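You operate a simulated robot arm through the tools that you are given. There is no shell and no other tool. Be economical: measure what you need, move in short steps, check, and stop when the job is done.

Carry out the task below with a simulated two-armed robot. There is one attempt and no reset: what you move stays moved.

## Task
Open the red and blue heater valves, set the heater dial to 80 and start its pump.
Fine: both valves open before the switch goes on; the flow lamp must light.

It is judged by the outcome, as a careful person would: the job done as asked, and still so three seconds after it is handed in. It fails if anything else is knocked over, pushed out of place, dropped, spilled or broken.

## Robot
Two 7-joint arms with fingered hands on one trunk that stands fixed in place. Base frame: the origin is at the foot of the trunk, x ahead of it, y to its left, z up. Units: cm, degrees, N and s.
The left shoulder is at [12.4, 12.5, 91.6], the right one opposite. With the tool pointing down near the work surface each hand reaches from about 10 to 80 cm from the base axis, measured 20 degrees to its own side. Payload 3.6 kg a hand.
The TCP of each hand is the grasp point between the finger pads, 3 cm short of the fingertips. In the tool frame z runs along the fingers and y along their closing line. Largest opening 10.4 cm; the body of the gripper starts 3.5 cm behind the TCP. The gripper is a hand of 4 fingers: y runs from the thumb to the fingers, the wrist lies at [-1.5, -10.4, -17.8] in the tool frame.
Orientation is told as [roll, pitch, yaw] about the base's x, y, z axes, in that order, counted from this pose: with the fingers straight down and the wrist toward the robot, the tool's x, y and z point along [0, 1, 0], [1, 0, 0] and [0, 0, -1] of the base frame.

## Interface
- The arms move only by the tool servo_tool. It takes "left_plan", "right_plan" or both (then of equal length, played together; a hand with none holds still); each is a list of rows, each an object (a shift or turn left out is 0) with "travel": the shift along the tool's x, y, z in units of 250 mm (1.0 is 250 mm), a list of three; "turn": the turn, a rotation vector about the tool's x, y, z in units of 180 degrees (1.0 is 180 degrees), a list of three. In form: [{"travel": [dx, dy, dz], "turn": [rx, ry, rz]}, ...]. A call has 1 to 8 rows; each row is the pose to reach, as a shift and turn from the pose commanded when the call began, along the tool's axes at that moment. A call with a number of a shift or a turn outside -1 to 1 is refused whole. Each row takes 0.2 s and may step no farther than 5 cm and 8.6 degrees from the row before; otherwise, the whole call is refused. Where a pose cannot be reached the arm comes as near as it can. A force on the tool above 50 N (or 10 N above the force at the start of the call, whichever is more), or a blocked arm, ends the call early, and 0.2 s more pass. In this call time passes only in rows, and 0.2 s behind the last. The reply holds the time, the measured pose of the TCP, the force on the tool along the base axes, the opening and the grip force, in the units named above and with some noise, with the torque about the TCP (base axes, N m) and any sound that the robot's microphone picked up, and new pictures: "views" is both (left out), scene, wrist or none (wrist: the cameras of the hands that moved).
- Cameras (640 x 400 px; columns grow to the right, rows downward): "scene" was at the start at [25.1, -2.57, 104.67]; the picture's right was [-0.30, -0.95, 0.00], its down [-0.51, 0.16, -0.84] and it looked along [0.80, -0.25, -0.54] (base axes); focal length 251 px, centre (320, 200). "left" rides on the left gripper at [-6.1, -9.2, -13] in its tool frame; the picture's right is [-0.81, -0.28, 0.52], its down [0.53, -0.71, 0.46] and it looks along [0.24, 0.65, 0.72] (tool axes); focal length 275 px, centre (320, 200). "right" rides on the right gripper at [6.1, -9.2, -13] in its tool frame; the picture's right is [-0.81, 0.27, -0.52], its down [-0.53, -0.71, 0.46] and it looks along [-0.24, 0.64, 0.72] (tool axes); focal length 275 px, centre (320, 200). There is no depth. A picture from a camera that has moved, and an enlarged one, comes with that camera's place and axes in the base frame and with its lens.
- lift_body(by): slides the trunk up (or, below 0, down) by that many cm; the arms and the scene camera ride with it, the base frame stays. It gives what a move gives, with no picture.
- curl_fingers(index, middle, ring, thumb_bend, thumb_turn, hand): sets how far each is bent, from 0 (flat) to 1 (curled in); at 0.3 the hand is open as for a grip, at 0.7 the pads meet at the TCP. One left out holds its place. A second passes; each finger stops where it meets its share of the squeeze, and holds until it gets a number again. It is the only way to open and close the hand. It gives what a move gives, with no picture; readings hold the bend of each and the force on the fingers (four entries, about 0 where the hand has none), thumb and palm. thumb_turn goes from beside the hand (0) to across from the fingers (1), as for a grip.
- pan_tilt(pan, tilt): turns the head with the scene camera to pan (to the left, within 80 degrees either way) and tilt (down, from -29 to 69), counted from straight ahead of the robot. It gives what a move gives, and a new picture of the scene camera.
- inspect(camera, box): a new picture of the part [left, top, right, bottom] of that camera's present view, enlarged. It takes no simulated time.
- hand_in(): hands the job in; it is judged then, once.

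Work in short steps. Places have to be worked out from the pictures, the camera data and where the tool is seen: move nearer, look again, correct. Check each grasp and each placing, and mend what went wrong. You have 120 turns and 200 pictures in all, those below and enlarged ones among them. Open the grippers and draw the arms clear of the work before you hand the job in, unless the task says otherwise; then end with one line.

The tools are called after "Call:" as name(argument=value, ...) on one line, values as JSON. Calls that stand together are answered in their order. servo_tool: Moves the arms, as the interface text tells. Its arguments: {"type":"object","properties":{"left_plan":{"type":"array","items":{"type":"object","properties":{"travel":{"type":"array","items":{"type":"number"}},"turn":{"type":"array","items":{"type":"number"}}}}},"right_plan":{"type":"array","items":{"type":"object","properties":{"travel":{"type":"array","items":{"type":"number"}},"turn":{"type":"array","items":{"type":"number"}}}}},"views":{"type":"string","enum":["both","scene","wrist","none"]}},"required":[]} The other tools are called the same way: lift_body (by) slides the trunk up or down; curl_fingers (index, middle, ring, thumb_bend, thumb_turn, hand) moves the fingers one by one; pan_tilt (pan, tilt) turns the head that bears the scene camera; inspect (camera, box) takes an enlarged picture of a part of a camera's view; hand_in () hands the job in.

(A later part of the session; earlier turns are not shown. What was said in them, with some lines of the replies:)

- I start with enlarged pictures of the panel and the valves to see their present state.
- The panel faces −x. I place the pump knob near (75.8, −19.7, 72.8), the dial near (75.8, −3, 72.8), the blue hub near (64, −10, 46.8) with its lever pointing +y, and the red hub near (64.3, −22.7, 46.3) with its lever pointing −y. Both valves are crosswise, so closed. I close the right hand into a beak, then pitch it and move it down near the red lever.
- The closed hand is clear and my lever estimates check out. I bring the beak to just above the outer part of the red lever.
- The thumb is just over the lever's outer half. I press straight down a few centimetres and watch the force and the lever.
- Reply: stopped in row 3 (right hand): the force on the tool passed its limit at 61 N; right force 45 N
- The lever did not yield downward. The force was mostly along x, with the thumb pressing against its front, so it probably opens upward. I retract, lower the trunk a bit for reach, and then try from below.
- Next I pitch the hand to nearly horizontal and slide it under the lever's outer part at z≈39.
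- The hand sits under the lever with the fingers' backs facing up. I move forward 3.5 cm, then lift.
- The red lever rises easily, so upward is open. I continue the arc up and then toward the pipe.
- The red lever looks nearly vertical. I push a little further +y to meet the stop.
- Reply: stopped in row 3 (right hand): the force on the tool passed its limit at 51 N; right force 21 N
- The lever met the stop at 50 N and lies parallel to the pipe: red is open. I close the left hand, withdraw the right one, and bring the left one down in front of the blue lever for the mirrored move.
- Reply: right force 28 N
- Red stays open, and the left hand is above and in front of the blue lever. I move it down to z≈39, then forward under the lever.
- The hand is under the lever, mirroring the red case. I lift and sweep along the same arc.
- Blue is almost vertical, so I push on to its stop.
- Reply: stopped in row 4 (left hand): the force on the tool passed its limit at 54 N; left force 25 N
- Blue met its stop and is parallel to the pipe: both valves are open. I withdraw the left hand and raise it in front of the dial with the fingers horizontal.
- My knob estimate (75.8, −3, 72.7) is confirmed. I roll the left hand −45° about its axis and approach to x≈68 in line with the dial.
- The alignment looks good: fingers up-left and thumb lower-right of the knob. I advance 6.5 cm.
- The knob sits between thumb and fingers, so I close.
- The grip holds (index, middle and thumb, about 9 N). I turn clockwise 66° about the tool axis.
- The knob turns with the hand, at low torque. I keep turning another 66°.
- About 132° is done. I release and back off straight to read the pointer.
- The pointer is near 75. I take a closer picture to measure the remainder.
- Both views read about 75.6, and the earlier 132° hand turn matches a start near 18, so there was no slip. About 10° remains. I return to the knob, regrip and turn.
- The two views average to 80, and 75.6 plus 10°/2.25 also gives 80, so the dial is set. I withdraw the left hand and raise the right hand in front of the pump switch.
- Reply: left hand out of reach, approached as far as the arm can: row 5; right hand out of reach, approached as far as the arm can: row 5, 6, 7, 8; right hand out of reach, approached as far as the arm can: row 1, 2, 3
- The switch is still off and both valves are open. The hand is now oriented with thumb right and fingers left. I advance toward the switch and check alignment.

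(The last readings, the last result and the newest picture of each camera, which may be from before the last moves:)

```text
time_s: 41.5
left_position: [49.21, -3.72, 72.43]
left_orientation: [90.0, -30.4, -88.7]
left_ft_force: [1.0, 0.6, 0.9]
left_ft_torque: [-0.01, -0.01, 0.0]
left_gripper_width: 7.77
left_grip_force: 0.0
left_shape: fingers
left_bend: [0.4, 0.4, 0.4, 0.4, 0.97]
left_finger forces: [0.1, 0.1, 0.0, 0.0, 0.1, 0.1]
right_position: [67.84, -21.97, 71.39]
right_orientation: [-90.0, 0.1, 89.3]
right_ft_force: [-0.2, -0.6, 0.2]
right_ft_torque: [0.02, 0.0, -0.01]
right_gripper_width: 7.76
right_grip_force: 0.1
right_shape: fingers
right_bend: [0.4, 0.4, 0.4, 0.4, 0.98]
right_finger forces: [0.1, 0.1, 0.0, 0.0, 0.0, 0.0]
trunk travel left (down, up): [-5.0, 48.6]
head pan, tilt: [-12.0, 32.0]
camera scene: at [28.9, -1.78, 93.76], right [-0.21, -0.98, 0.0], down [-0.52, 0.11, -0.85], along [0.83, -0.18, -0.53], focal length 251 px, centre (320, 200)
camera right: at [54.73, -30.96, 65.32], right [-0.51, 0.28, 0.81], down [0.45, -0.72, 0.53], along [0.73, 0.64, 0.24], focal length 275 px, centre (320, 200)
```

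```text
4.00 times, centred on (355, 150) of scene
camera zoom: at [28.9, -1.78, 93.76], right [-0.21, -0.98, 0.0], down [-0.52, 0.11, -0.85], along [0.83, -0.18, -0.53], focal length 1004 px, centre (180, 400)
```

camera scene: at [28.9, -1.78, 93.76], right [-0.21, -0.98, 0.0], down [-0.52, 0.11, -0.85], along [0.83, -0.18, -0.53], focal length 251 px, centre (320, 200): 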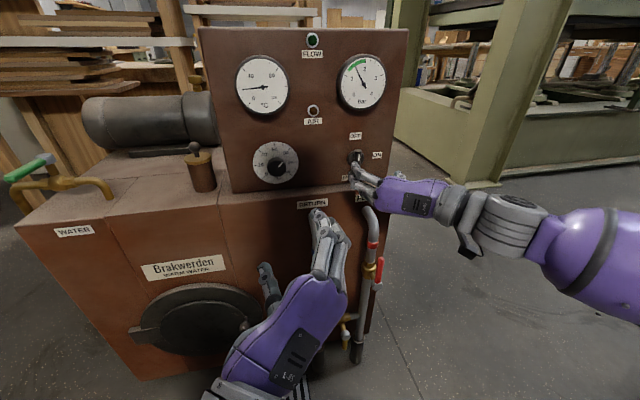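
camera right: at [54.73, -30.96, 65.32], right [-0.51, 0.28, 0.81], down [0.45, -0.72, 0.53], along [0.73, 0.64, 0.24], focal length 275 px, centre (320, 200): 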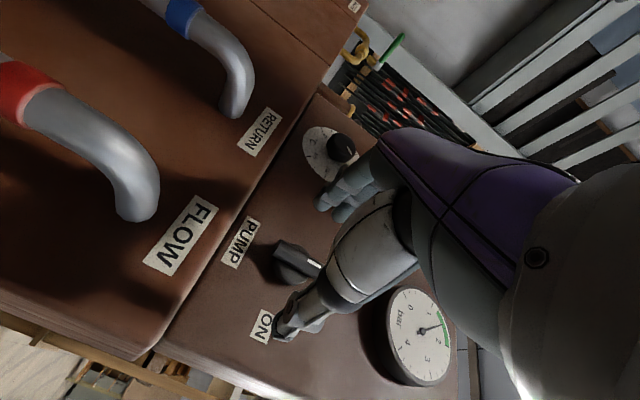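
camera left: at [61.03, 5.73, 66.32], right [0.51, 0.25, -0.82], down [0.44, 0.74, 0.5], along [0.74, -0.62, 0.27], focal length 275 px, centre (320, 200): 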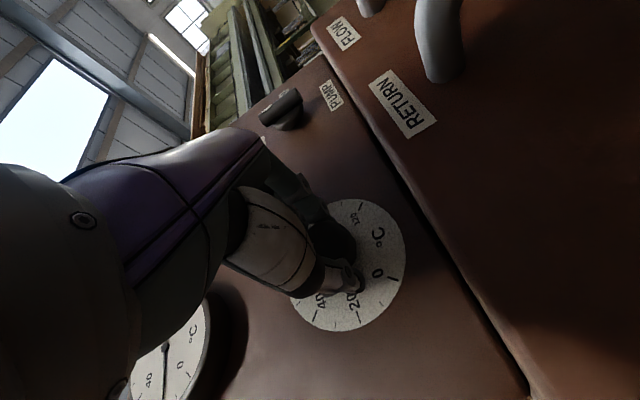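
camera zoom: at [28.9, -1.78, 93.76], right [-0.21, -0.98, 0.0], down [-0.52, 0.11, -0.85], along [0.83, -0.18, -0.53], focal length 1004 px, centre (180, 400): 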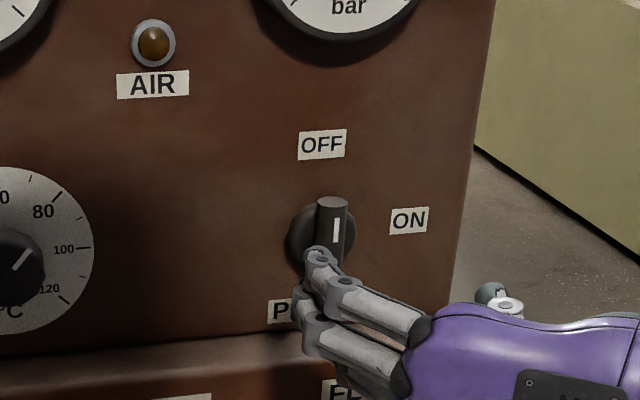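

The TCP is at y −22, z 71.4, and the switch centre is near y −20, z 72.5. I shift and advance to x≈74.3.

Call:
servo_tool(right_plan=[{"travel": [-0.044, 0.082, 0.02]}, {"travel": [-0.044, 0.082, 0.1]}, {"travel": [-0.044, 0.083, 0.18]}, {"travel": [-0.044, 0.083, 0.225]}, {"travel": [-0.044, 0.083, 0.26]}])

Call:
inspect(camera="scene", box=[290, 100, 420, 200])

Call:
inspect(camera="right", box=[200, 160, 400, 360])

```text
time_s: 42.7
left_position: [49.4, -3.73, 72.52]
left_orientation: [90.0, -30.5, -88.8]
left_ft_force: [-0.2, 0.7, 0.4]
left_ft_torque: [-0.03, 0.04, 0.0]
left_gripper_width: 7.76
left_grip_force: 0.1
left_shape: fingers
left_bend: [0.4, 0.4, 0.4, 0.4, 0.97]
left_finger forces: [0.1, 0.0, 0.0, 0.0, 0.0, 0.0]
right_position: [74.39, -19.84, 72.55]
right_orientation: [-90.0, 0.0, 89.3]
right_ft_force: [-0.2, -0.7, -0.2]
right_ft_torque: [0.01, 0.03, 0.03]
right_gripper_width: 7.76
right_grip_force: 0.0
right_shape: fingers
right_bend: [0.4, 0.4, 0.4, 0.4, 0.98]
right_finger forces: [0.0, 0.0, 0.1, 0.0, 0.0, 0.1]
trunk travel left (down, up): [-5.0, 48.6]
head pan, tilt: [-12.0, 32.0]
camera scene: at [28.89, -1.76, 93.76], right [-0.21, -0.98, 0.0], down [-0.52, 0.11, -0.85], along [0.83, -0.18, -0.53], focal length 251 px, centre (320, 200)
camera right: at [61.28, -28.94, 66.46], right [-0.51, 0.28, 0.81], down [0.45, -0.72, 0.53], along [0.73, 0.64, 0.24], focal length 275 px, centre (320, 200)
```

scene: 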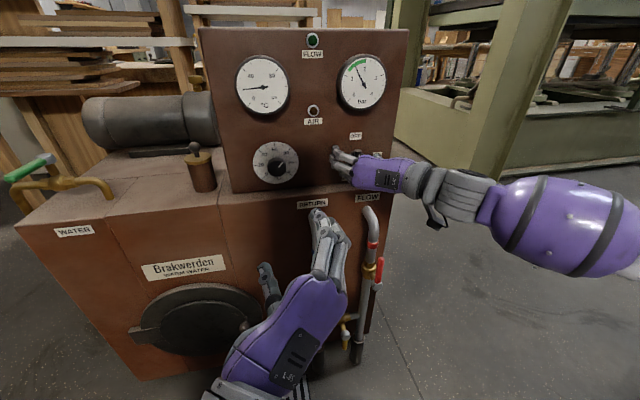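
right: 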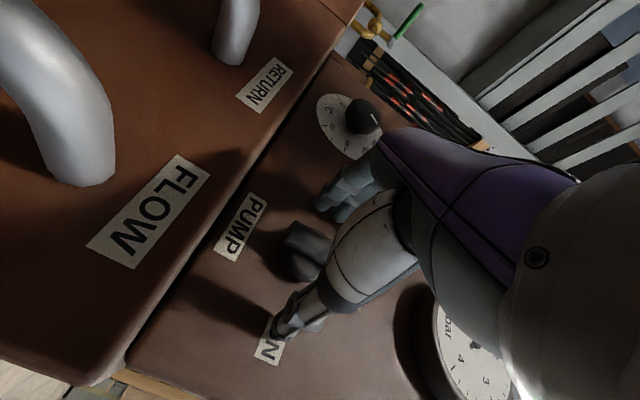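

```text
4.00 times, centred on (355, 150) of scene
camera zoom: at [28.89, -1.76, 93.76], right [-0.21, -0.98, 0.0], down [-0.52, 0.11, -0.85], along [0.83, -0.18, -0.53], focal length 1004 px, centre (180, 400)
```

zoom: 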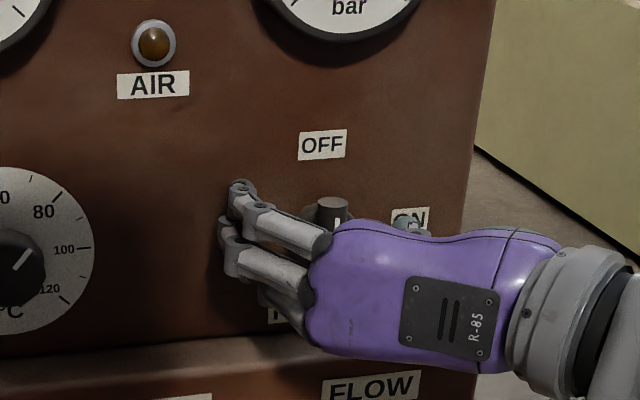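

```text
2.00 times, centred on (300, 260) of right
camera zoom: at [61.28, -28.94, 66.46], right [-0.51, 0.28, 0.81], down [0.45, -0.72, 0.53], along [0.73, 0.64, 0.24], focal length 551 px, centre (360, 80)
```

zoom: 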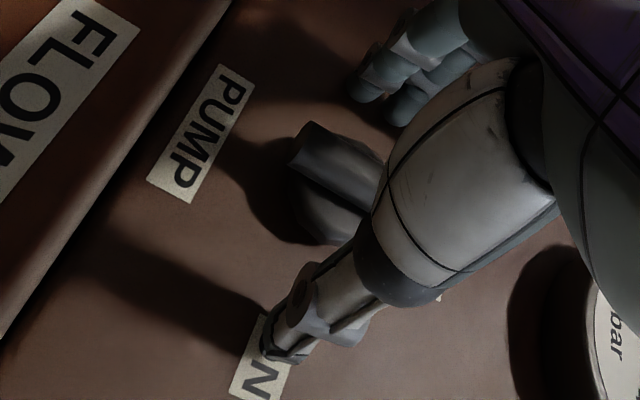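

The bar lies between thumb and fingers, so I close gently.

Call:
curl_fingers(hand="right", index=0.69, middle=0.69, ring=0.69, thumb_bend=0.69)

Call:
inspect(camera="scene", box=[290, 100, 420, 200])

Call:
inspect(camera="right", box=[200, 160, 400, 360])

```text
time_s: 43.7
left_position: [49.32, -3.67, 72.52]
left_orientation: [90.0, -30.4, -88.8]
left_ft_force: [-0.1, -0.4, 0.0]
left_ft_torque: [0.04, 0.01, 0.0]
left_gripper_width: 7.74
left_grip_force: 0.1
left_shape: fingers
left_bend: [0.4, 0.4, 0.4, 0.4, 0.97]
left_finger forces: [0.1, 0.0, 0.0, 0.0, 0.1, 0.0]
right_position: [74.49, -19.83, 72.64]
right_orientation: [-90.0, 0.0, 89.4]
right_ft_force: [2.2, 7.8, 0.6]
right_ft_torque: [-0.05, -0.04, 0.17]
right_gripper_width: 3.11
right_grip_force: 11.7
right_shape: fingers
right_bend: [0.59, 0.63, 0.68, 0.6, 0.97]
right_finger forces: [8.1, 6.1, 0.7, 0.1, 8.1, 0.0]
trunk travel left (down, up): [-5.0, 48.6]
head pan, tilt: [-12.0, 32.0]
```

```text
4.00 times, centred on (355, 150) of scene
camera zoom: at [28.9, -1.71, 93.76], right [-0.21, -0.98, 0.0], down [-0.52, 0.11, -0.85], along [0.83, -0.18, -0.53], focal length 1004 px, centre (180, 400)
```

zoom: 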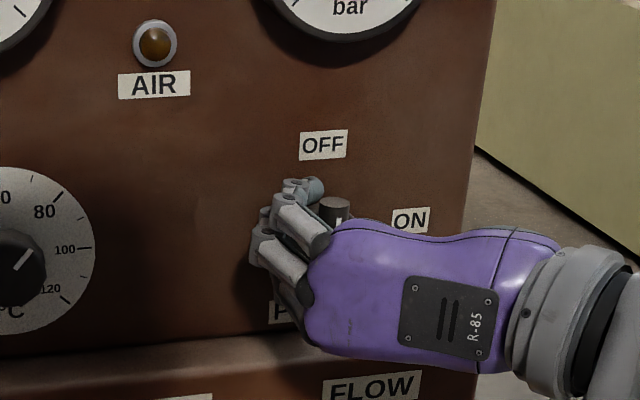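

```text
2.00 times, centred on (300, 260) of right
camera zoom: at [61.28, -28.84, 66.5], right [-0.52, 0.28, 0.81], down [0.45, -0.72, 0.53], along [0.73, 0.64, 0.24], focal length 551 px, centre (360, 80)
```

zoom: 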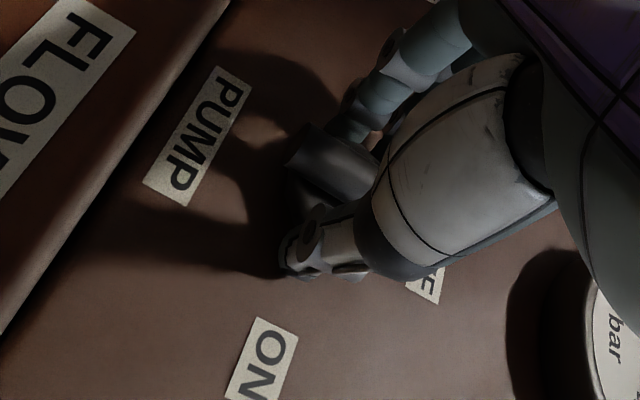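

The grip is firm (about 12 N). I turn clockwise toward ON.

Call:
servo_tool(right_plan=[{"turn": [0, 0, 0.046]}, {"turn": [0, 0, 0.092]}, {"turn": [0, 0, 0.138]}, {"turn": [0, 0, 0.184]}, {"turn": [0, 0, 0.23]}, {"turn": [0, 0, 0.276]}, {"turn": [0, 0, 0.322]}, {"turn": [0, 0, 0.368]}])

Call:
inspect(camera="scene", box=[260, 20, 420, 200])

```text
time_s: 45.5
left_position: [49.26, -3.68, 72.57]
left_orientation: [90.0, -30.4, -88.8]
left_ft_force: [-0.7, -0.2, 0.1]
left_ft_torque: [0.03, -0.02, 0.02]
left_gripper_width: 7.75
left_grip_force: 0.1
left_shape: fingers
left_bend: [0.4, 0.4, 0.4, 0.4, 0.97]
left_finger forces: [0.0, 0.1, 0.0, 0.0, 0.0, 0.1]
right_position: [74.39, -20.09, 72.68]
right_orientation: [-90.2, -66.4, 89.4]
right_ft_force: [-0.3, -1.8, 5.5]
right_ft_torque: [0.04, -0.1, -0.08]
right_gripper_width: 3.03
right_grip_force: 11.1
right_shape: fingers
right_bend: [0.59, 0.63, 0.68, 0.6, 0.97]
right_finger forces: [7.2, 6.6, 0.6, 0.0, 8.7, 0.0]
trunk travel left (down, up): [-5.0, 48.6]
head pan, tilt: [-12.0, 32.0]
camera scene: at [28.86, -1.77, 93.78], right [-0.21, -0.98, 0.0], down [-0.52, 0.11, -0.85], along [0.83, -0.18, -0.53], focal length 251 px, centre (320, 200)
camera right: at [61.44, -17.87, 61.76], right [-0.53, -0.63, 0.58], down [0.45, -0.78, -0.44], along [0.72, 0.03, 0.69], focal length 275 px, centre (320, 200)
```

scene: 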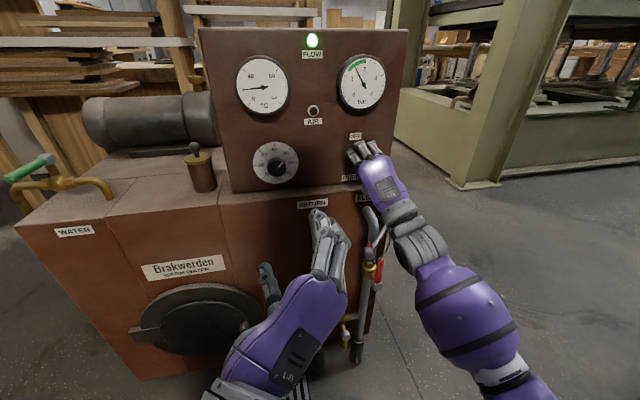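
right: 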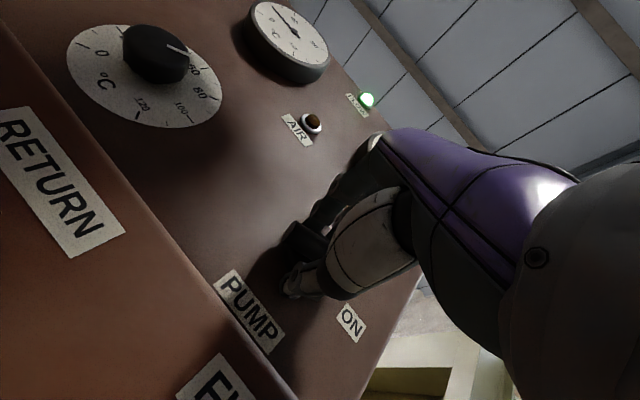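

```text
2.22 times, centred on (340, 110) of scene
camera zoom: at [28.86, -1.77, 93.78], right [-0.21, -0.98, 0.0], down [-0.52, 0.11, -0.85], along [0.83, -0.18, -0.53], focal length 558 px, centre (276, 400)
```

zoom: 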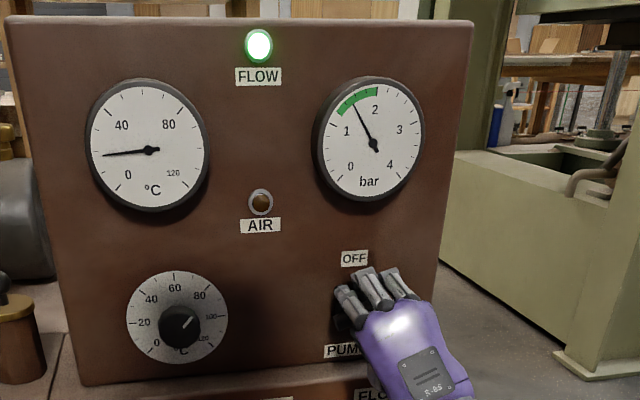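

The flow lamp is lit. I complete the turn to ON (another 24°).

Call:
servo_tool(right_plan=[{"turn": [0, 0, 0.044]}, {"turn": [0, 0, 0.088]}, {"turn": [0, 0, 0.133]}], views="none")

Call:
curl_fingers(hand="right", index=0.4, middle=0.4, ring=0.4, thumb_bend=0.4)

Call:
servo_tool(right_plan=[{"travel": [0, 0, -0.1]}, {"travel": [0, 0, -0.2]}, {"travel": [0, 0, -0.3]}, {"travel": [0, 0, -0.45]}, {"travel": [-0.1, 0, -0.6]}, {"travel": [-0.25, 0, -0.7]}], views="both")

Call:
inspect(camera="scene", box=[230, 20, 420, 200])

```text
time_s: 46.3
left_position: [49.37, -3.78, 72.59]
left_orientation: [90.0, -30.4, -88.9]
left_ft_force: [-0.3, 0.7, 0.0]
left_ft_torque: [-0.01, -0.01, 0.0]
left_gripper_width: 7.81
left_grip_force: 0.0
left_shape: fingers
left_bend: [0.4, 0.4, 0.4, 0.4, 0.97]
left_finger forces: [0.0, 0.1, 0.0, 0.0, 0.0, 0.0]
right_position: [74.5, -19.93, 72.6]
right_orientation: [106.7, -89.7, -107.3]
right_ft_force: [-0.1, -4.9, 3.6]
right_ft_torque: [-0.08, -0.07, -0.09]
right_gripper_width: 3.04
right_grip_force: 12.1
right_shape: fingers
right_bend: [0.59, 0.63, 0.68, 0.6, 0.97]
right_finger forces: [6.8, 7.0, 1.1, 0.0, 9.1, 0.0]
trunk travel left (down, up): [-5.0, 48.6]
head pan, tilt: [-12.0, 32.0]
```

```text
time_s: 47.3
left_position: [49.28, -3.54, 72.47]
left_orientation: [90.0, -30.4, -88.8]
left_ft_force: [-1.1, -0.5, -0.2]
left_ft_torque: [0.02, -0.01, 0.01]
left_gripper_width: 7.73
left_grip_force: 0.1
left_shape: fingers
left_bend: [0.4, 0.4, 0.4, 0.4, 0.97]
left_finger forces: [0.0, 0.0, 0.1, 0.0, 0.1, 0.1]
right_position: [74.48, -19.99, 72.67]
right_orientation: [108.0, -89.9, -108.5]
right_ft_force: [-0.3, 1.1, -0.2]
right_ft_torque: [0.0, 0.0, 0.01]
right_gripper_width: 7.74
right_grip_force: 0.0
right_shape: fingers
right_bend: [0.4, 0.4, 0.4, 0.4, 0.97]
right_finger forces: [0.1, 0.1, 0.0, 0.0, 0.1, 0.0]
trunk travel left (down, up): [-5.0, 48.6]
head pan, tilt: [-12.0, 32.0]
```

```text
time_s: 48.7
left_position: [49.32, -3.62, 72.55]
left_orientation: [89.9, -30.3, -88.9]
left_ft_force: [-0.3, 0.2, 0.5]
left_ft_torque: [0.0, -0.02, -0.02]
left_gripper_width: 7.77
left_grip_force: 0.0
left_shape: fingers
left_bend: [0.4, 0.4, 0.4, 0.4, 0.97]
left_finger forces: [0.0, 0.0, 0.0, 0.1, 0.0, 0.0]
right_position: [56.87, -25.96, 72.52]
right_orientation: [126.7, -89.8, -127.5]
right_ft_force: [0.5, 0.3, 0.2]
right_ft_torque: [-0.02, 0.0, 0.0]
right_gripper_width: 7.78
right_grip_force: 0.1
right_shape: fingers
right_bend: [0.4, 0.4, 0.4, 0.4, 0.97]
right_finger forces: [0.0, 0.0, 0.1, 0.0, 0.0, 0.0]
trunk travel left (down, up): [-5.0, 48.6]
head pan, tilt: [-12.0, 32.0]
camera scene: at [28.91, -1.73, 93.76], right [-0.21, -0.98, 0.0], down [-0.52, 0.11, -0.85], along [0.83, -0.18, -0.53], focal length 251 px, centre (320, 200)
camera right: at [43.9, -19.7, 63.4], right [-0.53, -0.81, 0.27], down [0.45, -0.54, -0.71], along [0.72, -0.25, 0.65], focal length 275 px, centre (320, 200)
```

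scene: 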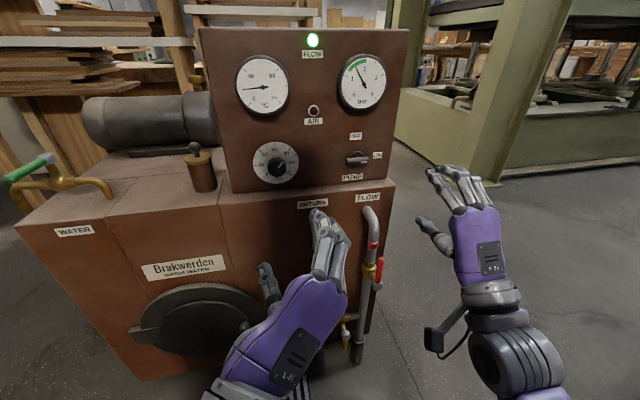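
right: 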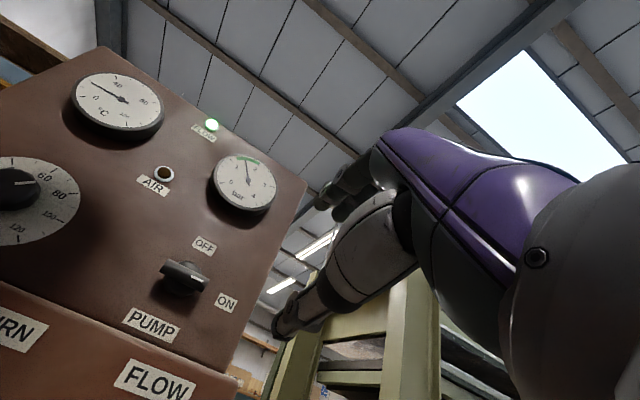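

```text
2.22 times, centred on (325, 110) of scene
camera zoom: at [28.91, -1.73, 93.76], right [-0.21, -0.98, 0.0], down [-0.52, 0.11, -0.85], along [0.83, -0.18, -0.53], focal length 558 px, centre (309, 400)
```

zoom: 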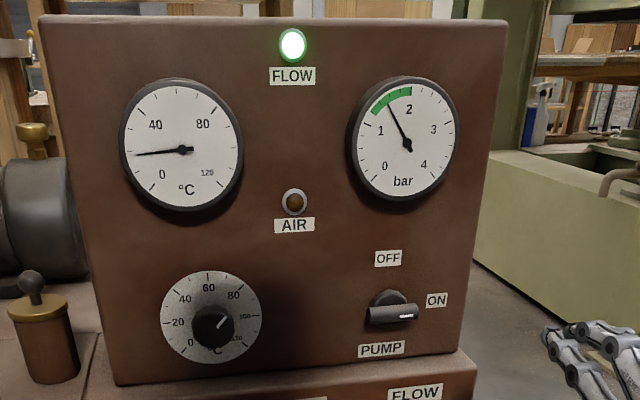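

The pump is on ON and the lamp is lit. I clear the left hand sideways and read the dial and valves a last time.

Call:
servo_tool(left_plan=[{"travel": [0.053, -0.092, 0]}, {"travel": [0.107, -0.184, 0]}, {"travel": [0.16, -0.276, 0]}, {"travel": [0.21, -0.368, 0]}], views="scene")

Call:
curl_fingers(hand="left", index=0.3, middle=0.3, ring=0.3, thumb_bend=0.3)

Call:
inspect(camera="scene", box=[250, 138, 302, 186])

Call:
inspect(camera="scene", box=[280, 190, 420, 300])

```text
time_s: 49.7
left_position: [52.04, 6.41, 69.87]
left_orientation: [89.9, -30.4, -88.9]
left_ft_force: [-0.1, -0.7, -0.1]
left_ft_torque: [0.01, -0.01, -0.01]
left_gripper_width: 7.74
left_grip_force: 0.1
left_shape: fingers
left_bend: [0.4, 0.4, 0.4, 0.4, 0.97]
left_finger forces: [0.0, 0.1, 0.0, 0.1, 0.1, 0.0]
left hand out of reach, approached as far as the arm can: row 1, 2, 3, 4
right_position: [56.8, -26.12, 72.55]
right_orientation: [110.1, -89.8, -110.9]
right_ft_force: [-0.3, 0.3, 0.6]
right_ft_torque: [0.03, 0.0, 0.01]
right_gripper_width: 7.78
right_grip_force: 0.1
right_shape: fingers
right_bend: [0.4, 0.4, 0.4, 0.4, 0.97]
right_finger forces: [0.1, 0.0, 0.0, 0.0, 0.1, 0.0]
trunk travel left (down, up): [-5.0, 48.6]
head pan, tilt: [-12.0, 32.0]
camera scene: at [28.9, -1.78, 93.76], right [-0.21, -0.98, 0.0], down [-0.52, 0.11, -0.85], along [0.83, -0.18, -0.53], focal length 251 px, centre (320, 200)
```

scene: 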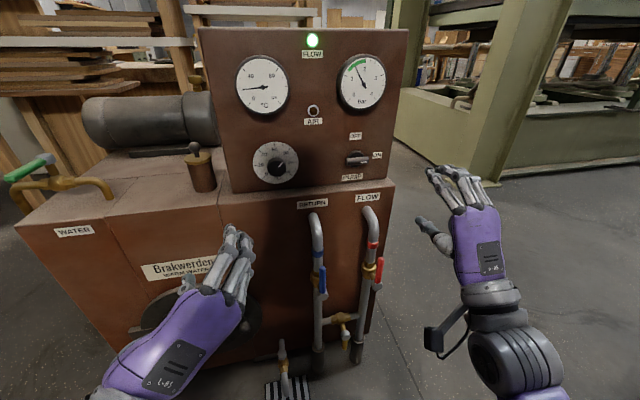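

```text
time_s: 50.7
left_position: [52.18, 6.35, 69.84]
left_orientation: [89.9, -30.3, -88.8]
left_ft_force: [0.0, 0.4, 0.3]
left_ft_torque: [-0.01, -0.03, -0.01]
left_gripper_width: 10.26
left_grip_force: 0.1
left_shape: fingers
left_bend: [0.3, 0.3, 0.3, 0.3, 0.97]
left_finger forces: [0.0, 0.0, 0.0, 0.1, 0.1, 0.1]
right_position: [56.89, -26.14, 72.45]
right_orientation: [110.9, -89.7, -111.5]
right_ft_force: [0.9, 0.1, 0.8]
right_ft_torque: [-0.03, 0.02, 0.01]
right_gripper_width: 7.74
right_grip_force: 0.2
right_shape: fingers
right_bend: [0.4, 0.4, 0.4, 0.4, 0.97]
right_finger forces: [0.0, 0.0, 0.0, 0.1, 0.0, 0.0]
trunk travel left (down, up): [-5.0, 48.6]
head pan, tilt: [-12.0, 32.0]
```

```text
8.33 times, centred on (276, 162) of scene
camera zoom: at [28.9, -1.76, 93.76], right [-0.21, -0.98, 0.0], down [-0.52, 0.11, -0.85], along [0.83, -0.18, -0.53], focal length 2092 px, centre (687, 517)
```

zoom: 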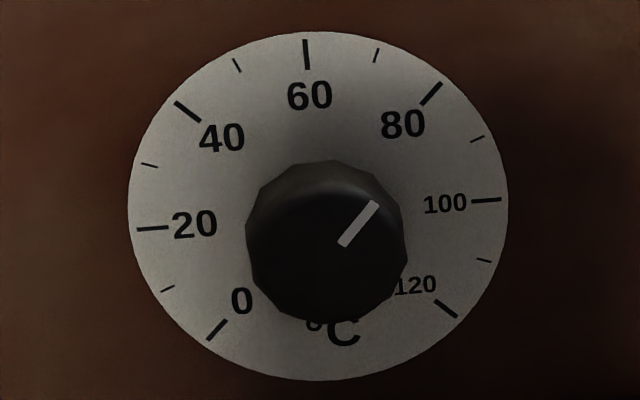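

```text
3.64 times, centred on (350, 245) of scene
camera zoom: at [28.9, -1.76, 93.76], right [-0.21, -0.98, 0.0], down [-0.52, 0.11, -0.85], along [0.83, -0.18, -0.53], focal length 913 px, centre (211, 36)
```

zoom: 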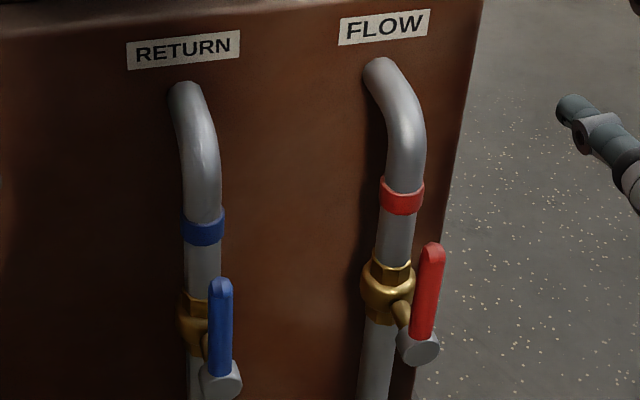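

The valves are open and the lamp is lit. The dial reads about 79–80, so I take one more closer view to be sure.

Call:
inspect(camera="left", box=[0, 0, 640, 400])

Call:
inspect(camera="right", box=[0, 145, 110, 255])

```text
1.00 times, centred on (320, 200) of left (not enlarged: the box is as wide or as high as the picture)
camera zoom: at [38.92, 10.98, 59.93], right [0.52, -0.16, -0.84], down [0.44, 0.89, 0.1], along [0.73, -0.42, 0.54], focal length 275 px, centre (320, 200)
```

zoom: 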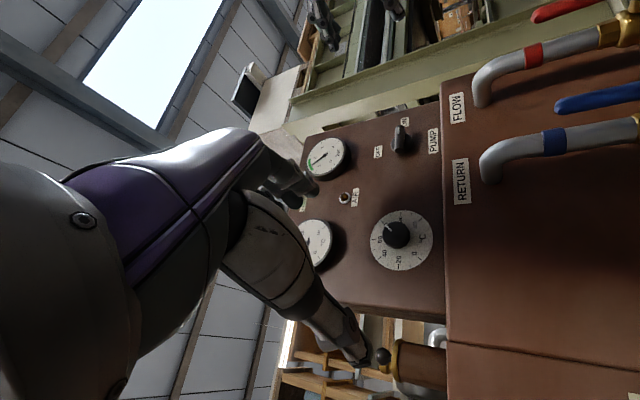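

```text
3.64 times, centred on (55, 200) of right
camera zoom: at [43.93, -19.72, 63.37], right [-0.53, -0.8, 0.27], down [0.45, -0.54, -0.71], along [0.72, -0.25, 0.64], focal length 1001 px, centre (1284, 200)
```

zoom: 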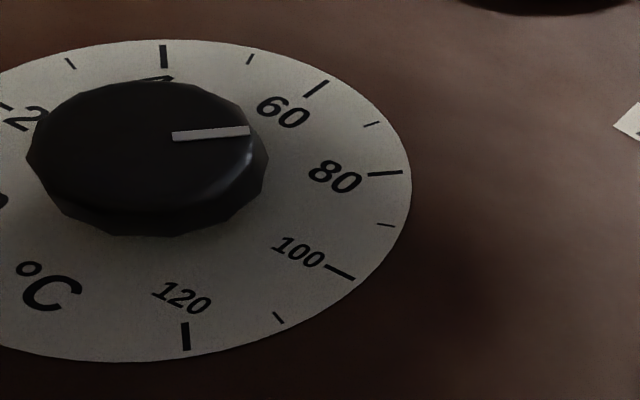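

The pointer runs parallel to the 80 tick, the valves are open, the switch is on and the lamp is lit. I hand in after opening the right hand.

Call:
curl_fingers(hand="right", index=0.3, middle=0.3, ring=0.3, thumb_bend=0.3)

Call:
hand_in()

```text
time_s: 51.7
left_position: [52.16, 6.37, 69.86]
left_orientation: [89.9, -30.4, -88.8]
left_ft_force: [-0.6, 0.1, 0.1]
left_ft_torque: [-0.01, 0.01, 0.02]
left_gripper_width: 10.26
left_grip_force: 0.1
left_shape: fingers
left_bend: [0.3, 0.3, 0.3, 0.3, 0.97]
left_finger forces: [0.0, 0.1, 0.1, 0.0, 0.0, 0.0]
right_position: [56.74, -26.1, 72.45]
right_orientation: [110.0, -89.9, -110.8]
right_ft_force: [-0.4, 0.5, -0.1]
right_ft_torque: [0.02, 0.0, 0.02]
right_gripper_width: 10.28
right_grip_force: 0.1
right_shape: fingers
right_bend: [0.3, 0.3, 0.3, 0.3, 0.97]
right_finger forces: [0.0, 0.1, 0.0, 0.0, 0.0, 0.1]
trunk travel left (down, up): [-5.0, 48.6]
head pan, tilt: [-12.0, 32.0]
```

```text
The job is handed in.
```

Both heater valves are open, the dial reads 80 within about a degree, the pump was switched on after the valves, the flow lamp is lit, and the job is handed in.
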